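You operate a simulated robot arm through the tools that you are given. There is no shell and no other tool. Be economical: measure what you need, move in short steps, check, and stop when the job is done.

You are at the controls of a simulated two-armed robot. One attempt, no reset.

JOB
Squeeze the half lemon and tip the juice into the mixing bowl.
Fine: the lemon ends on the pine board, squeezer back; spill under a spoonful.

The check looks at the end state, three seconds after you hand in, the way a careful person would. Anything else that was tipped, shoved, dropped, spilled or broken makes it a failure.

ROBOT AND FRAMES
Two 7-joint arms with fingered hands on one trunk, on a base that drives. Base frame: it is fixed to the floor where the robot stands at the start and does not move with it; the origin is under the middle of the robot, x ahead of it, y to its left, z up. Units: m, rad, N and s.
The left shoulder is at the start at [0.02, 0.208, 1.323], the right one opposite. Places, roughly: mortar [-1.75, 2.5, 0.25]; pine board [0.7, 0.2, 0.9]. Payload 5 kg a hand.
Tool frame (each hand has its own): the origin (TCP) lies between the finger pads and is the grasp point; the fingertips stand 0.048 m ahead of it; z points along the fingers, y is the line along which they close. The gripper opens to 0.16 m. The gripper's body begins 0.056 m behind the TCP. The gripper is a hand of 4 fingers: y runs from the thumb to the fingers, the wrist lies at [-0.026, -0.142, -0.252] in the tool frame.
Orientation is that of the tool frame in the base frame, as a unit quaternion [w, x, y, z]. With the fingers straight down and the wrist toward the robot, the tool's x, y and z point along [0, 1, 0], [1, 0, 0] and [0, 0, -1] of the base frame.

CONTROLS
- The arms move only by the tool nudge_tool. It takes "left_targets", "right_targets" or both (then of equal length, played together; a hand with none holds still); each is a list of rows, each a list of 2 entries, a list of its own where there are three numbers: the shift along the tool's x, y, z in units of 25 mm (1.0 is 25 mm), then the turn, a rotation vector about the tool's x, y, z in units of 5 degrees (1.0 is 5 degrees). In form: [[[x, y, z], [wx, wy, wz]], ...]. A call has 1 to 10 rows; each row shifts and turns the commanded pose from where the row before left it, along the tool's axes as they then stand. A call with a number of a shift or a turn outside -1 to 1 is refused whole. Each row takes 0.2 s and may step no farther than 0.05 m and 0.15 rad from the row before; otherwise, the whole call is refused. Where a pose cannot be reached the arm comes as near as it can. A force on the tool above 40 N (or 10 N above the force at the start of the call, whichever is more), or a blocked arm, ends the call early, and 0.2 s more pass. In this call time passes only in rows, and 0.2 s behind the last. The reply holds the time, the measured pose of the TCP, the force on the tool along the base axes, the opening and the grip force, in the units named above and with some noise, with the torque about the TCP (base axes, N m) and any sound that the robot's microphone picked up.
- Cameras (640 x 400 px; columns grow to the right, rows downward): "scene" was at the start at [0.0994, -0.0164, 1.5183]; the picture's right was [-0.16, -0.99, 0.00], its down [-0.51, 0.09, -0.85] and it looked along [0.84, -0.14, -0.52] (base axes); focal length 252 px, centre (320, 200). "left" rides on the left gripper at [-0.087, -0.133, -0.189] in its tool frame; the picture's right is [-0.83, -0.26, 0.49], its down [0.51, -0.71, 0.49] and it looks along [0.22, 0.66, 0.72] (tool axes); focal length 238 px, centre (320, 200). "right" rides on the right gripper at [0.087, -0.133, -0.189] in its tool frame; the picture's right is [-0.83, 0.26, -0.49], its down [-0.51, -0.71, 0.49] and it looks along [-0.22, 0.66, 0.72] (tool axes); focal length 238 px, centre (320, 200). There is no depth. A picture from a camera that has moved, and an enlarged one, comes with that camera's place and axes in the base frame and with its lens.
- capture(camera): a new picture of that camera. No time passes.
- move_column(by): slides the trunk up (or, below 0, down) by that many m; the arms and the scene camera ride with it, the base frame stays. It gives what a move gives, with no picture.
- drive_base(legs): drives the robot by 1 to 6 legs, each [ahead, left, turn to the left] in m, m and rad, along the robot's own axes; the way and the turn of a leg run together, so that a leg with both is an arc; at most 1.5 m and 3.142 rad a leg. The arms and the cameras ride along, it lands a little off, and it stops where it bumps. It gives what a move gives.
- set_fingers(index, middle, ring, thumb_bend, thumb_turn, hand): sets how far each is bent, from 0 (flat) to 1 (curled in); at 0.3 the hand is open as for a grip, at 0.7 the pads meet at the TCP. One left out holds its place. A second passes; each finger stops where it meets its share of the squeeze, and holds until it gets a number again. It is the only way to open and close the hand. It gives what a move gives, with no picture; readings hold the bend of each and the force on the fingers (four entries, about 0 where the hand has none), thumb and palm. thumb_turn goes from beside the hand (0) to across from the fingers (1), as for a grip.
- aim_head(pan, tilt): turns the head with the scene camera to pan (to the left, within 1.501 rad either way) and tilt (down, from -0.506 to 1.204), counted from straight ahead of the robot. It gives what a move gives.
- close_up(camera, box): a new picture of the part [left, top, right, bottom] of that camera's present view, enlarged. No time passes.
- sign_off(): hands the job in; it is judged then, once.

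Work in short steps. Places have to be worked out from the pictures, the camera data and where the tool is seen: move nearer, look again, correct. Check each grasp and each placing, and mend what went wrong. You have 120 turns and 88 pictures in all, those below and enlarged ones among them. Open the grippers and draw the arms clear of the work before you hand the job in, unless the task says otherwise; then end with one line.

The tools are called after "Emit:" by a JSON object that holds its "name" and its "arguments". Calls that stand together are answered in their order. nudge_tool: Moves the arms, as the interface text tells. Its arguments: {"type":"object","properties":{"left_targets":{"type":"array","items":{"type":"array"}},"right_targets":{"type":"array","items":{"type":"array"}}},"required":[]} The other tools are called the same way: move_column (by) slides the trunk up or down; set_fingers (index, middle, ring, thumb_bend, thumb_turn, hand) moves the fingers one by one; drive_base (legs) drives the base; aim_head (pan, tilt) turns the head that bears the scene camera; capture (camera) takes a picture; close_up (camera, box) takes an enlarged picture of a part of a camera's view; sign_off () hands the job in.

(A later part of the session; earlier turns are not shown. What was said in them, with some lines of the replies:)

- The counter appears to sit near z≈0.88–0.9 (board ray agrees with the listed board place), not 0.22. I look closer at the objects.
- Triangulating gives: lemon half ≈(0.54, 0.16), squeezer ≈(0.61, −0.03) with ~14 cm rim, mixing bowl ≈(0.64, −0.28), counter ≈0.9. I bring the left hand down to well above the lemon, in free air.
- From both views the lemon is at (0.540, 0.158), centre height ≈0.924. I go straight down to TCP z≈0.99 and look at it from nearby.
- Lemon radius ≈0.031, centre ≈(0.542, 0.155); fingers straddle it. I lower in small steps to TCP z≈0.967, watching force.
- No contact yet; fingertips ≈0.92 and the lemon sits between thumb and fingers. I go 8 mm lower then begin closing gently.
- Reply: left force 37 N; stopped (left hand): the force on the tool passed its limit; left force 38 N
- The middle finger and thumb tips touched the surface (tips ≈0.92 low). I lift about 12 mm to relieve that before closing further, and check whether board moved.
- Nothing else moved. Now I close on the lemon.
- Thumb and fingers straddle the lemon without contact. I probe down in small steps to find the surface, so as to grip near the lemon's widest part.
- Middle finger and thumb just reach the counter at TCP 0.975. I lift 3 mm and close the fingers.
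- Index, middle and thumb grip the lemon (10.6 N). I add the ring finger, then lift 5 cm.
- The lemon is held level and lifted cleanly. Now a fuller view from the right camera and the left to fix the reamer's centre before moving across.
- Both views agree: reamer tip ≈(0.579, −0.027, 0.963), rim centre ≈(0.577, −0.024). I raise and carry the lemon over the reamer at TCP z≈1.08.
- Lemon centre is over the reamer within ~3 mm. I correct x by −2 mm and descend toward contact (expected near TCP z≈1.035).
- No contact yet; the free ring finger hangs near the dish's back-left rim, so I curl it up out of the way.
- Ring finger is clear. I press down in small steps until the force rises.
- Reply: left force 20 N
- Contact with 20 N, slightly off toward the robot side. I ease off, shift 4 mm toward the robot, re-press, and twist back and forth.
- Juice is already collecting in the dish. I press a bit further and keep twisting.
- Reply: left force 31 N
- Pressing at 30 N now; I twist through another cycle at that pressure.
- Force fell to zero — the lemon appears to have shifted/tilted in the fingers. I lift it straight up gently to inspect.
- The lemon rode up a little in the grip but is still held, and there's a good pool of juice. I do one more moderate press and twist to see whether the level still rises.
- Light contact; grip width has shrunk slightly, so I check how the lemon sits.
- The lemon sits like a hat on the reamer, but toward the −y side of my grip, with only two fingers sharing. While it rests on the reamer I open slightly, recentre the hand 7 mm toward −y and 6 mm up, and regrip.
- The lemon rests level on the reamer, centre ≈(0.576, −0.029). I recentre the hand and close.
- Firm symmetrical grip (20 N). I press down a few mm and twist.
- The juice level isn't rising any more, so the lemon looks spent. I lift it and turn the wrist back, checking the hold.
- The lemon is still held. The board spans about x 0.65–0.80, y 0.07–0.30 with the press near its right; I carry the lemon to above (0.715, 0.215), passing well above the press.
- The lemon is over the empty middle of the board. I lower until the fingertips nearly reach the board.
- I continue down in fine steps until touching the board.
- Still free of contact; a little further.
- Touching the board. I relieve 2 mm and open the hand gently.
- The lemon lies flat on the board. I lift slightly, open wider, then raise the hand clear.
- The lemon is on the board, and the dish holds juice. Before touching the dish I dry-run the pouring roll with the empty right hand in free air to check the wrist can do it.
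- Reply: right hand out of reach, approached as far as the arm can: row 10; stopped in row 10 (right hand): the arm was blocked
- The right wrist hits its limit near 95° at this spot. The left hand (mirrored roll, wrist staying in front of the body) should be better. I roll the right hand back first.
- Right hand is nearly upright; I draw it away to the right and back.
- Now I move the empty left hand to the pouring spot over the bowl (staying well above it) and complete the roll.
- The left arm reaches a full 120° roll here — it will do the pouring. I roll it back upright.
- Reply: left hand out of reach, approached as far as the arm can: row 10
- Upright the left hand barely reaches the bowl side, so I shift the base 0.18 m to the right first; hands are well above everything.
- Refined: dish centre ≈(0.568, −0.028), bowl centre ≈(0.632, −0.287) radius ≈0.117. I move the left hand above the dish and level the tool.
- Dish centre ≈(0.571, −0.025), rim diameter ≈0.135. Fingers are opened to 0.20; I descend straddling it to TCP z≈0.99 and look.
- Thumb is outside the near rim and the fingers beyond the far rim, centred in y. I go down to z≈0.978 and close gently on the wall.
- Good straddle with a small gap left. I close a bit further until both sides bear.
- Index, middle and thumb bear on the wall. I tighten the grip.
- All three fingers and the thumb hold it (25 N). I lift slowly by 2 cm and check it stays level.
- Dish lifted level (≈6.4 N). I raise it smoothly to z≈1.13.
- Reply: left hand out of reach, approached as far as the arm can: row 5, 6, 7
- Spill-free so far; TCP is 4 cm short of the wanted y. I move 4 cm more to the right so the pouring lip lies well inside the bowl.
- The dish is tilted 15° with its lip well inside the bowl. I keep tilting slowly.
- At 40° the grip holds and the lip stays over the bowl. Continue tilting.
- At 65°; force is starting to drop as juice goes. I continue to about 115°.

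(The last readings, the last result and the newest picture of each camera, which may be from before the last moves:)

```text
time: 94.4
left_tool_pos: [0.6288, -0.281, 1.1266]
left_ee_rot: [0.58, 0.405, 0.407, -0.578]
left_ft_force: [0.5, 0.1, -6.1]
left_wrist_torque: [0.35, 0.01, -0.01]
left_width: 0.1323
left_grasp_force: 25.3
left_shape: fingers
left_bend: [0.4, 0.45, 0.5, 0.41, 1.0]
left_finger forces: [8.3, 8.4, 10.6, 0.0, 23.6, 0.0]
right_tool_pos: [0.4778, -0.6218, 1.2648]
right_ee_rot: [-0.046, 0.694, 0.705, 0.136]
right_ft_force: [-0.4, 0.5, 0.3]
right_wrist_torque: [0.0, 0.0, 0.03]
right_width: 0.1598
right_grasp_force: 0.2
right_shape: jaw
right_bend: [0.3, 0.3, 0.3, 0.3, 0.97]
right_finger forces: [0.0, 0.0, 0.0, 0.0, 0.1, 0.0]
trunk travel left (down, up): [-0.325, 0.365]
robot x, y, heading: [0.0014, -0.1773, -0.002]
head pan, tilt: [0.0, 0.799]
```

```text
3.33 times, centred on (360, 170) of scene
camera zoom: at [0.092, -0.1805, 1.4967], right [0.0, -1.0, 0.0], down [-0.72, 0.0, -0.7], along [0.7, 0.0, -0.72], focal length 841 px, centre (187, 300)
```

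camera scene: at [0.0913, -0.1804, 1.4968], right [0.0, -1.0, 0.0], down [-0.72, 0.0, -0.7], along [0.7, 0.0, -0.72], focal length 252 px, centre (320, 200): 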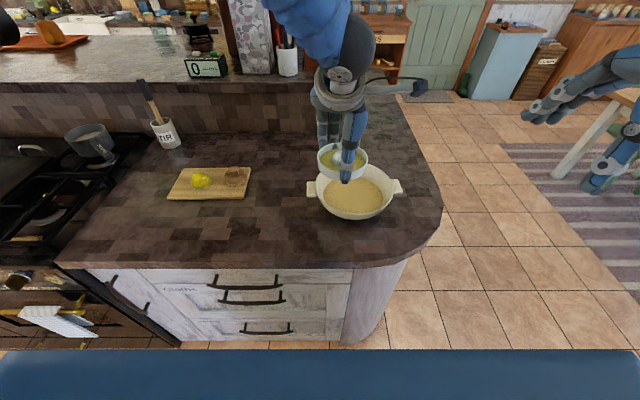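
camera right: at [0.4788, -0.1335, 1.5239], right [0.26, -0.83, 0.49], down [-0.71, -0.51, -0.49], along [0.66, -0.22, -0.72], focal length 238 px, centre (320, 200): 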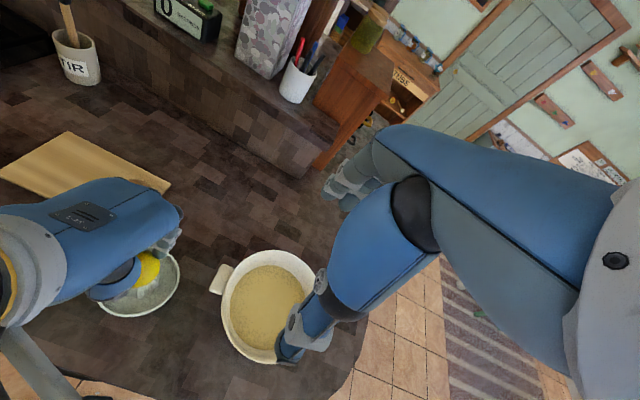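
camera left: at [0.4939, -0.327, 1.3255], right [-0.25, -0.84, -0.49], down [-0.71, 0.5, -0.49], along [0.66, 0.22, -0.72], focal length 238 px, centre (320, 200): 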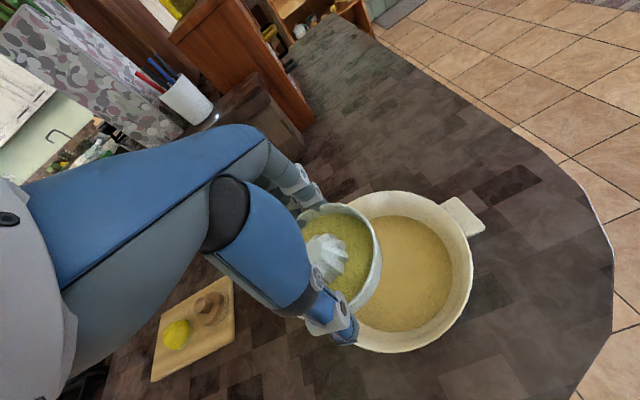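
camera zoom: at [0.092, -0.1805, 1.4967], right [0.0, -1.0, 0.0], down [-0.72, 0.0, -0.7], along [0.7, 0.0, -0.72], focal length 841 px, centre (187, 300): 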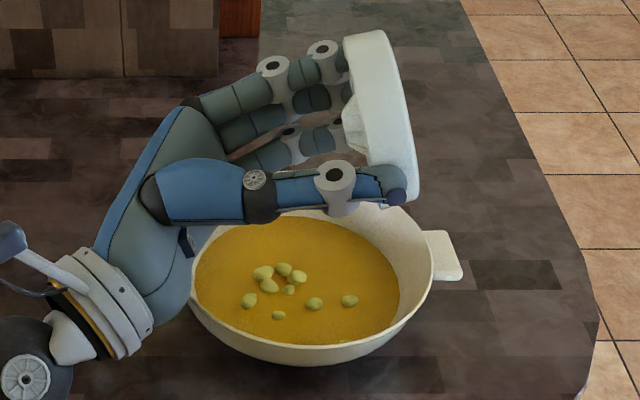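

The juice has gone into the bowl. I hold two seconds to drip, then look at the dish interior.

Emit:
{"name": "nudge_tool", "arguments": {"left_targets": [[[0, 0, 0], [0, -0.4, 0]], [[0, 0, 0], [0, 0, 0]], [[0, 0, 0], [0, 0, 0]], [[0, 0, 0], [0, 0, 0]], [[0, 0, 0], [0, 0, 0]], [[0, 0, 0], [0, 0, 0]], [[0, 0, 0], [0, 0, 0]], [[0, 0, 0], [0, 0, 0]], [[0, 0, 0], [0, 0, 0]], [[0, 0, 0], [0, 0, 0]]]}}

Emit:
{"name": "capture", "arguments": {"camera": "left"}}

Emit:
{"name": "close_up", "arguments": {"camera": "scene", "box": [280, 110, 440, 230]}}

```text
time: 96.6
left_tool_pos: [0.6291, -0.2822, 1.1259]
left_ee_rot: [0.587, 0.395, 0.396, -0.585]
left_ft_force: [0.8, 0.6, -6.3]
left_wrist_torque: [0.31, -0.01, -0.05]
left_width: 0.1325
left_grasp_force: 25.7
left_shape: fingers
left_bend: [0.4, 0.45, 0.5, 0.41, 1.0]
left_finger forces: [8.4, 8.3, 10.7, 0.0, 23.5, 0.1]
right_tool_pos: [0.4787, -0.6219, 1.2672]
right_ee_rot: [-0.046, 0.694, 0.706, 0.135]
right_ft_force: [0.5, -0.1, 0.1]
right_wrist_torque: [0.01, 0.0, -0.01]
right_width: 0.1601
right_grasp_force: 0.0
right_shape: jaw
right_bend: [0.3, 0.3, 0.3, 0.3, 0.97]
right_finger forces: [0.0, 0.0, 0.1, 0.0, 0.0, 0.1]
trunk travel left (down, up): [-0.325, 0.365]
robot x, y, heading: [-0.0016, -0.179, -0.001]
head pan, tilt: [0.0, 0.799]
```

```text
20 pictures are left
camera left: at [0.4939, -0.0747, 1.1352], right [-0.26, -0.14, 0.96], down [-0.71, -0.65, -0.29], along [0.66, -0.75, 0.07], focal length 238 px, centre (320, 200)
```

left: 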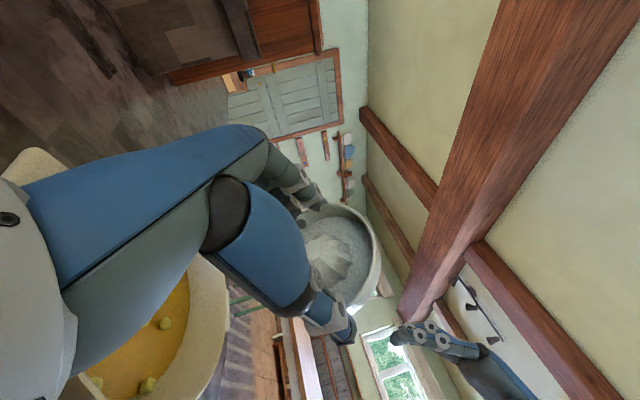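

```text
3.33 times, centred on (360, 170) of scene
camera zoom: at [0.0918, -0.1805, 1.4968], right [0.0, -1.0, 0.0], down [-0.72, 0.0, -0.7], along [0.7, 0.0, -0.72], focal length 841 px, centre (187, 300)
```

zoom: 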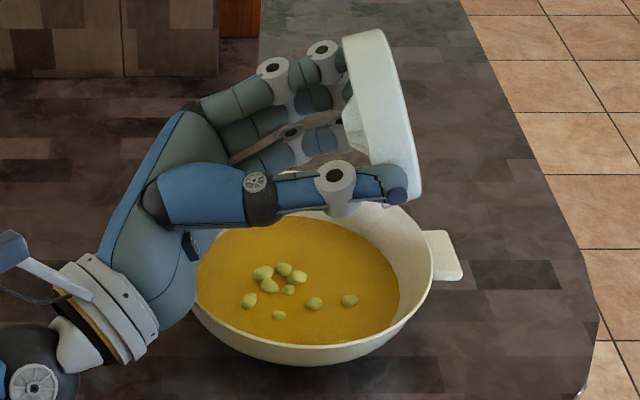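

The dish is empty. I roll it back upright over the bowl.

Emit:
{"name": "nudge_tool", "arguments": {"left_targets": [[[0, 0, 0], [0, 0.9, 0]], [[0, 0, 0], [0, 0.9, 0]], [[0, 0, 0], [0, 0.9, 0]], [[0, 0, 0], [0, 0.9, 0]], [[0, 0, 0], [0, 0.9, 0]], [[0, 0, 0], [0, 0.9, 0]], [[0, 0, 0], [0, 0.9, 0]], [[0, 0, 0], [0, 0.9, 0]], [[0, 0, 0], [0, 0.9, 0]], [[0, 0, 0], [0, 0.9, 0]]]}}

Emit:
{"name": "nudge_tool", "arguments": {"left_targets": [[[0, 0, 0], [0, 0.9, 0]], [[0, 0, 0], [0, 0.9, 0]], [[0, 0, 0], [0, 0.9, 0]], [[0, 0, 0], [0, 0.9, 0]], [[0, 0, 0], [0, 0.9, 0]], [[0, 0, 0], [0, 0.9, 0]], [[0, 0, 0], [0, 0.9, 0]], [[0, 0, 0], [0, 0.9, 0]], [[0, 0, 0], [0, 0.9, 0]], [[0, 0, 0], [0, 0.9, 0]]]}}

Emit:
{"name": "nudge_tool", "arguments": {"left_targets": [[[0, 0, 0], [0, 0.9, 0]], [[0, 0, 0], [0, 0.9, 0]], [[0, 0, 0], [0, 0.9, 0]], [[0, 0, 0], [0, 0.9, 0]], [[0, 0, 0], [0, 0.8, 0]]]}}

```text
time: 98.8
left_tool_pos: [0.6282, -0.2832, 1.1264]
left_ee_rot: [0.39, 0.589, 0.591, -0.389]
left_ft_force: [-1.8, -0.6, -7.5]
left_wrist_torque: [0.24, -0.03, 0.09]
left_width: 0.1321
left_grasp_force: 25.2
left_shape: fingers
left_bend: [0.4, 0.45, 0.51, 0.41, 1.0]
left_finger forces: [8.4, 8.5, 10.6, 0.0, 23.1, 0.0]
right_tool_pos: [0.4776, -0.6216, 1.2671]
right_ee_rot: [-0.046, 0.694, 0.705, 0.136]
right_ft_force: [0.7, -0.1, 0.4]
right_wrist_torque: [0.08, -0.03, 0.0]
right_width: 0.1598
right_grasp_force: 0.1
right_shape: jaw
right_bend: [0.3, 0.3, 0.3, 0.3, 0.97]
right_finger forces: [0.1, 0.1, 0.0, 0.0, 0.0, 0.0]
trunk travel left (down, up): [-0.325, 0.365]
robot x, y, heading: [0.0053, -0.1753, -0.001]
head pan, tilt: [0.0, 0.799]
```

```text
time: 101.0
left_tool_pos: [0.6284, -0.2827, 1.1266]
left_ee_rot: [0.136, 0.692, 0.696, -0.133]
left_ft_force: [0.0, -1.0, -7.0]
left_wrist_torque: [0.19, -0.1, 0.05]
left_width: 0.1322
left_grasp_force: 23.9
left_shape: fingers
left_bend: [0.4, 0.45, 0.51, 0.41, 1.0]
left_finger forces: [9.2, 8.0, 9.2, 0.0, 22.3, 0.1]
right_tool_pos: [0.4777, -0.6239, 1.2659]
right_ee_rot: [-0.048, 0.694, 0.705, 0.136]
right_ft_force: [-0.9, -1.0, 0.0]
right_wrist_torque: [0.1, -0.05, 0.0]
right_width: 0.1598
right_grasp_force: 0.0
right_shape: jaw
right_bend: [0.3, 0.3, 0.3, 0.3, 0.97]
right_finger forces: [0.0, 0.0, 0.0, 0.1, 0.0, 0.0]
trunk travel left (down, up): [-0.325, 0.365]
robot x, y, heading: [-0.0, -0.1772, -0.003]
head pan, tilt: [0.0, 0.799]
```

```text
time: 102.2
left_tool_pos: [0.6375, -0.2846, 1.1309]
left_ee_rot: [0.042, 0.705, 0.708, -0.015]
left_ft_force: [0.8, 0.2, -7.2]
left_wrist_torque: [-0.02, 0.01, -0.02]
left_width: 0.132
left_grasp_force: 23.6
left_shape: fingers
left_bend: [0.4, 0.45, 0.51, 0.41, 1.0]
left_finger forces: [9.3, 7.4, 8.9, 0.0, 21.8, 0.1]
left hand out of reach, approached as far as the arm can: row 3
right_tool_pos: [0.4789, -0.6219, 1.2659]
right_ee_rot: [-0.046, 0.694, 0.706, 0.136]
right_ft_force: [0.3, 0.9, -0.7]
right_wrist_torque: [-0.01, 0.01, 0.02]
right_width: 0.16
right_grasp_force: 0.1
right_shape: jaw
right_bend: [0.3, 0.3, 0.3, 0.3, 0.97]
right_finger forces: [0.0, 0.0, 0.1, 0.0, 0.0, 0.0]
trunk travel left (down, up): [-0.325, 0.365]
robot x, y, heading: [0.0008, -0.1803, 0.002]
head pan, tilt: [0.0, 0.799]
```

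Nearly upright. I level the tool, then carry the empty dish back toward its place.

Emit:
{"name": "nudge_tool", "arguments": {"left_targets": [[[0.5, -0.12, 0], [0, 0, 0]], [[0.9, -0.24, 0], [0.2, 0.4, 0]], [[1, -0.26, 0], [0.24, 0.5, 0]], [[1, -0.26, 0], [0, 0, 0]], [[1, -0.26, 0], [0, 0, 0]], [[1, -0.26, 0], [0, 0, 0]], [[1, -0.26, 0], [0, 0, 0]], [[1, -0.26, 0], [0, 0, 0]], [[1, -0.26, 0], [0, 0, 0]], [[0.8, -0.24, 0], [0, 0, 0]]]}}

```text
time: 104.4
left_tool_pos: [0.5778, -0.0533, 1.1278]
left_ee_rot: [0.001, 0.706, 0.708, -0.001]
left_ft_force: [-0.5, -0.2, -6.3]
left_wrist_torque: [-0.03, -0.03, -0.02]
left_width: 0.132
left_grasp_force: 23.4
left_shape: fingers
left_bend: [0.4, 0.45, 0.51, 0.41, 1.0]
left_finger forces: [9.5, 7.3, 8.9, 0.1, 21.6, 0.0]
right_tool_pos: [0.4785, -0.6214, 1.2664]
right_ee_rot: [-0.046, 0.694, 0.706, 0.136]
right_ft_force: [-0.4, -0.2, 0.7]
right_wrist_torque: [-0.04, -0.02, -0.01]
right_width: 0.16
right_grasp_force: 0.0
right_shape: jaw
right_bend: [0.3, 0.3, 0.3, 0.3, 0.97]
right_finger forces: [0.0, 0.1, 0.1, 0.1, 0.0, 0.0]
trunk travel left (down, up): [-0.325, 0.365]
robot x, y, heading: [0.0018, -0.1792, -0.002]
head pan, tilt: [0.0, 0.799]
```

I finish the sideways move to (0.574, −0.025) and lower to just above the counter.

Emit:
{"name": "nudge_tool", "arguments": {"left_targets": [[[0.56, -0.08, 0.2], [0, 0, 0]], [[0.56, -0.08, 0.6], [0, 0, 0]], [[0, 0, 0.9], [0, 0, 0]], [[0, 0, 0.9], [0, 0, 0]], [[0, 0, 0.9], [0, 0, 0]], [[0, 0, 0.8], [0, 0, 0]], [[0, 0, 0.6], [0, 0, 0]], [[0, 0, 0.4], [0, 0, 0]], [[0, 0, 0.2], [0, 0, 0]]]}}

Emit:
{"name": "close_up", "arguments": {"camera": "scene", "box": [190, 140, 350, 250]}}

```text
time: 106.4
left_tool_pos: [0.5741, -0.0274, 0.9894]
left_ee_rot: [0.0, 0.705, 0.709, -0.002]
left_ft_force: [1.2, -0.2, -6.4]
left_wrist_torque: [0.0, 0.01, 0.01]
left_width: 0.1318
left_grasp_force: 23.5
left_shape: fingers
left_bend: [0.4, 0.45, 0.51, 0.41, 1.0]
left_finger forces: [9.7, 7.3, 8.8, 0.1, 21.4, 0.0]
right_tool_pos: [0.4784, -0.6222, 1.2661]
right_ee_rot: [-0.047, 0.694, 0.705, 0.136]
right_ft_force: [0.6, 0.1, 0.7]
right_wrist_torque: [0.03, -0.02, -0.02]
right_width: 0.1601
right_grasp_force: 0.1
right_shape: jaw
right_bend: [0.3, 0.3, 0.3, 0.3, 0.97]
right_finger forces: [0.1, 0.0, 0.1, 0.0, 0.0, 0.0]
trunk travel left (down, up): [-0.325, 0.365]
robot x, y, heading: [0.0017, -0.1779, 0.005]
head pan, tilt: [0.0, 0.799]
```

```text
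3.64 times, centred on (270, 195) of scene
camera zoom: at [0.0918, -0.1804, 1.4968], right [0.0, -1.0, 0.0], down [-0.72, 0.0, -0.7], along [0.7, 0.0, -0.72], focal length 918 px, centre (502, 218)
```

zoom: 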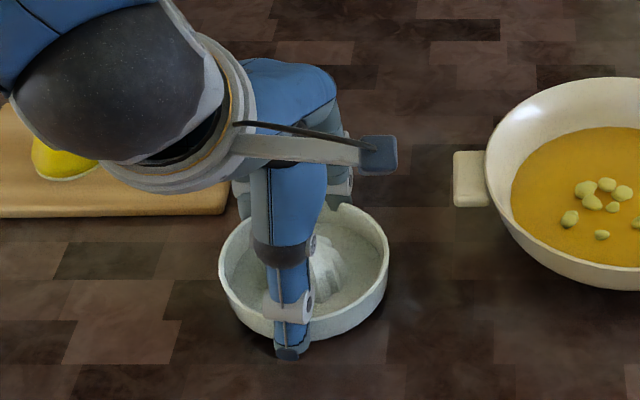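

The dish is level and about 1 cm above its spot. I lower finely until it touches.

Emit:
{"name": "nudge_tool", "arguments": {"left_targets": [[[0, 0, 0.16], [0, 0, 0]], [[0, 0, 0.12], [0, 0, 0]], [[0, 0, 0.1], [0, 0, 0]]]}}

```text
time: 107.2
left_tool_pos: [0.5729, -0.0253, 0.9819]
left_ee_rot: [0.002, 0.706, 0.709, -0.002]
left_ft_force: [-2.0, 1.4, 0.9]
left_wrist_torque: [-0.31, 0.04, -0.01]
left_width: 0.1314
left_grasp_force: 24.6
left_shape: fingers
left_bend: [0.4, 0.45, 0.51, 0.41, 1.0]
left_finger forces: [9.1, 6.9, 9.7, 0.0, 22.2, 0.1]
right_tool_pos: [0.4793, -0.6225, 1.2674]
right_ee_rot: [-0.046, 0.695, 0.705, 0.136]
right_ft_force: [-0.5, 0.1, 0.2]
right_wrist_torque: [0.0, 0.0, 0.06]
right_width: 0.1599
right_grasp_force: 0.0
right_shape: jaw
right_bend: [0.3, 0.3, 0.3, 0.3, 0.97]
right_finger forces: [0.0, 0.1, 0.1, 0.0, 0.0, 0.0]
trunk travel left (down, up): [-0.325, 0.365]
robot x, y, heading: [0.0027, -0.1767, -0.003]
head pan, tilt: [0.0, 0.799]
```

The weight is carried by the counter now; 1.5 mm more, then open gradually.

Emit:
{"name": "nudge_tool", "arguments": {"left_targets": [[[0, 0, 0.06], [0, 0, 0]]]}}

Emit:
{"name": "set_fingers", "arguments": {"hand": "left", "index": 0.37, "middle": 0.37, "ring": 0.37, "thumb_bend": 0.37}}

Emit:
{"name": "set_fingers", "arguments": {"hand": "left", "index": 0.2, "middle": 0.2, "ring": 0.2, "thumb_bend": 0.25}}

Emit:
{"name": "close_up", "arguments": {"camera": "scene", "box": [190, 140, 350, 250]}}

```text
time: 107.6
left_tool_pos: [0.5731, -0.0267, 0.9801]
left_ee_rot: [0.002, 0.704, 0.71, -0.001]
left_ft_force: [-1.4, 4.3, 10.0]
left_wrist_torque: [-0.18, 0.2, 0.04]
left_width: 0.1317
left_grasp_force: 25.7
left_shape: fingers
left_bend: [0.4, 0.45, 0.51, 0.41, 1.0]
left_finger forces: [9.1, 7.3, 10.6, 0.0, 23.2, 0.0]
right_tool_pos: [0.4785, -0.6215, 1.2675]
right_ee_rot: [-0.046, 0.695, 0.705, 0.135]
right_ft_force: [-0.2, 0.0, 1.0]
right_wrist_torque: [0.03, 0.0, 0.03]
right_width: 0.1598
right_grasp_force: 0.1
right_shape: jaw
right_bend: [0.3, 0.3, 0.3, 0.3, 0.97]
right_finger forces: [0.1, 0.0, 0.0, 0.0, 0.1, 0.1]
trunk travel left (down, up): [-0.325, 0.365]
robot x, y, heading: [0.0012, -0.1801, -0.001]
head pan, tilt: [0.0, 0.799]
```

```text
time: 108.6
left_tool_pos: [0.5733, -0.0269, 0.9791]
left_ee_rot: [0.001, 0.705, 0.709, -0.001]
left_ft_force: [0.1, 0.5, -1.3]
left_wrist_torque: [0.0, 0.01, -0.03]
left_width: 0.1429
left_grasp_force: 0.1
left_shape: fingers
left_bend: [0.37, 0.37, 0.37, 0.37, 0.98]
left_finger forces: [0.1, 0.0, 0.0, 0.1, 0.0, 0.0]
right_tool_pos: [0.4789, -0.6223, 1.2663]
right_ee_rot: [-0.046, 0.695, 0.705, 0.136]
right_ft_force: [-0.2, 0.5, 0.4]
right_wrist_torque: [0.02, 0.02, 0.01]
right_width: 0.1598
right_grasp_force: 0.1
right_shape: jaw
right_bend: [0.3, 0.3, 0.3, 0.3, 0.97]
right_finger forces: [0.0, 0.1, 0.0, 0.0, 0.0, 0.0]
trunk travel left (down, up): [-0.325, 0.365]
robot x, y, heading: [0.0007, -0.1757, -0.002]
head pan, tilt: [0.0, 0.799]
```

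```text
time: 109.6
left_tool_pos: [0.5714, -0.0272, 0.9805]
left_ee_rot: [0.001, 0.706, 0.709, -0.002]
left_ft_force: [-1.4, 0.1, -0.1]
left_wrist_torque: [0.01, -0.04, 0.04]
left_width: 0.1996
left_grasp_force: 0.1
left_shape: fingers
left_bend: [0.2, 0.2, 0.2, 0.25, 0.97]
left_finger forces: [0.0, 0.1, 0.0, 0.0, 0.0, 0.0]
right_tool_pos: [0.4791, -0.6217, 1.2658]
right_ee_rot: [-0.046, 0.694, 0.706, 0.136]
right_ft_force: [0.3, 0.4, 0.3]
right_wrist_torque: [-0.03, 0.01, 0.0]
right_width: 0.1599
right_grasp_force: 0.1
right_shape: jaw
right_bend: [0.3, 0.3, 0.3, 0.3, 0.97]
right_finger forces: [0.0, 0.0, 0.0, 0.0, 0.1, 0.0]
trunk travel left (down, up): [-0.325, 0.365]
robot x, y, heading: [-0.0002, -0.1807, 0.004]
head pan, tilt: [0.0, 0.799]
```

```text
3.64 times, centred on (270, 195) of scene
camera zoom: at [0.0913, -0.1804, 1.4968], right [0.0, -1.0, 0.0], down [-0.72, 0.0, -0.7], along [0.7, 0.0, -0.72], focal length 918 px, centre (502, 218)
```

zoom: 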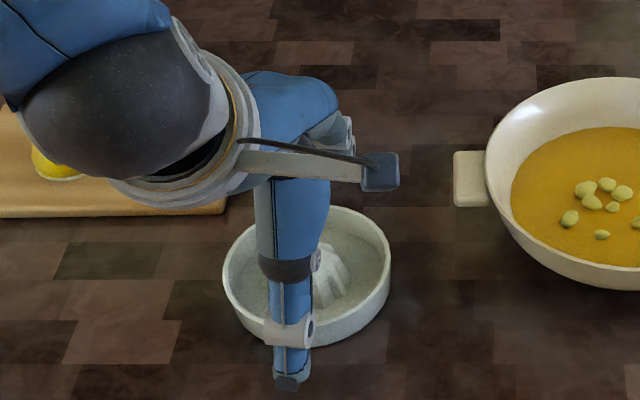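

The dish stands back on its spot and the hand is free. I raise straight up and then draw back.

Emit:
{"name": "nudge_tool", "arguments": {"left_targets": [[[0, 0, -0.6], [0, 0, 0]], [[0, 0, -1], [0, 0, 0]], [[0, 0, -1], [0, 0, 0]], [[0, 0, -1], [0, 0, 0]], [[0, 0, -1], [0, 0, 0]], [[0, 0, -1], [0, 0, 0]], [[0, 0, -1], [0, 0, 0]], [[0, 0, -1], [0, 0, 0]], [[0, 0, -1], [0, 0, 0]], [[0, 0, -1], [0, 0, 0]]]}}

Emit:
{"name": "nudge_tool", "arguments": {"left_targets": [[[0.8, -0.8, 0], [0, 0, 0]], [[0.8, -0.8, 0], [0, 0, 0]], [[0.8, -0.8, 0], [0, 0, 0]], [[0.8, -0.8, 0], [0, 0, 0]], [[0.8, -0.8, 0], [0, 0, 0]], [[0.8, -0.8, 0], [0, 0, 0]]]}}

Emit:
{"name": "capture", "arguments": {"camera": "scene"}}

Emit:
{"name": "close_up", "arguments": {"camera": "scene", "box": [150, 140, 430, 270]}}

```text
time: 111.8
left_tool_pos: [0.5623, -0.0319, 1.2053]
left_ee_rot: [-0.005, 0.706, 0.707, -0.02]
left_ft_force: [-0.3, -0.2, -0.6]
left_wrist_torque: [-0.1, 0.02, -0.06]
left_width: 0.2
left_grasp_force: 0.0
left_shape: fingers
left_bend: [0.2, 0.2, 0.2, 0.25, 0.97]
left_finger forces: [0.0, 0.0, 0.1, 0.1, 0.0, 0.0]
left hand out of reach, approached as far as the arm can: row 10
right_tool_pos: [0.4785, -0.6212, 1.2651]
right_ee_rot: [-0.046, 0.695, 0.704, 0.135]
right_ft_force: [0.6, 0.8, 0.7]
right_wrist_torque: [-0.16, 0.03, -0.03]
right_width: 0.1598
right_grasp_force: 0.1
right_shape: jaw
right_bend: [0.3, 0.3, 0.3, 0.3, 0.97]
right_finger forces: [0.0, 0.0, 0.0, 0.0, 0.0, 0.0]
trunk travel left (down, up): [-0.325, 0.365]
robot x, y, heading: [-0.0001, -0.1767, -0.0]
head pan, tilt: [0.0, 0.799]
```

```text
time: 113.2
left_tool_pos: [0.4604, 0.0951, 1.2211]
left_ee_rot: [0.0, 0.705, 0.709, -0.003]
left_ft_force: [0.2, 2.2, -0.6]
left_wrist_torque: [-0.15, -0.03, 0.0]
left_width: 0.2001
left_grasp_force: 0.0
left_shape: fingers
left_bend: [0.2, 0.2, 0.2, 0.25, 0.97]
left_finger forces: [0.1, 0.0, 0.0, 0.0, 0.1, 0.0]
left hand out of reach, approached as far as the arm can: row 1, 6
right_tool_pos: [0.4789, -0.6188, 1.2674]
right_ee_rot: [-0.045, 0.695, 0.705, 0.135]
right_ft_force: [-0.5, 1.3, 0.1]
right_wrist_torque: [-0.16, 0.01, -0.05]
right_width: 0.1602
right_grasp_force: 0.0
right_shape: jaw
right_bend: [0.3, 0.3, 0.3, 0.3, 0.97]
right_finger forces: [0.1, 0.2, 0.0, 0.0, 0.1, 0.1]
trunk travel left (down, up): [-0.325, 0.365]
robot x, y, heading: [-0.0027, -0.178, 0.0]
head pan, tilt: [0.0, 0.799]
```

```text
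16 pictures are left
camera scene: at [0.091, -0.1775, 1.4968], right [0.0, -1.0, 0.0], down [-0.72, 0.0, -0.7], along [0.7, 0.0, -0.72], focal length 252 px, centre (320, 200)
```

scene: 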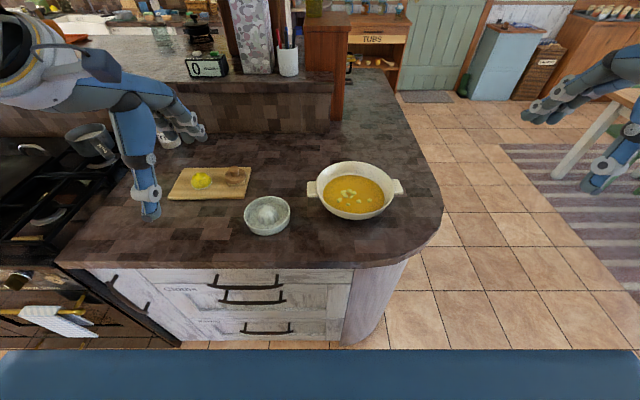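

```text
2.29 times, centred on (290, 205) of scene
camera zoom: at [0.091, -0.1775, 1.4968], right [0.0, -1.0, 0.0], down [-0.72, 0.0, -0.7], along [0.7, 0.0, -0.72], focal length 577 px, centre (389, 189)
```

zoom: 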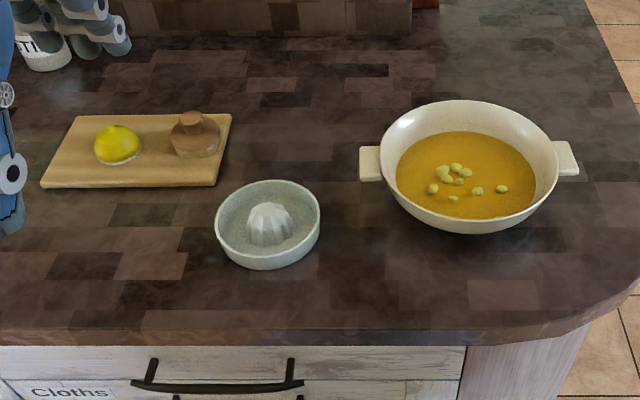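

The lemon half rests on the pine board, the empty squeezer is back in its place and the juice is in the bowl. I see no spills, and both hands are open and clear, so I hand in.

Emit:
{"name": "sign_off", "arguments": {}}

```text
The job is handed in.
```

The lemon half is squeezed and the juice is in the mixing bowl. The lemon is on the pine board, the squeezer is back in its place, and I saw no spills; a few greenish bits, probably lemon pips, went into the bowl with the juice.
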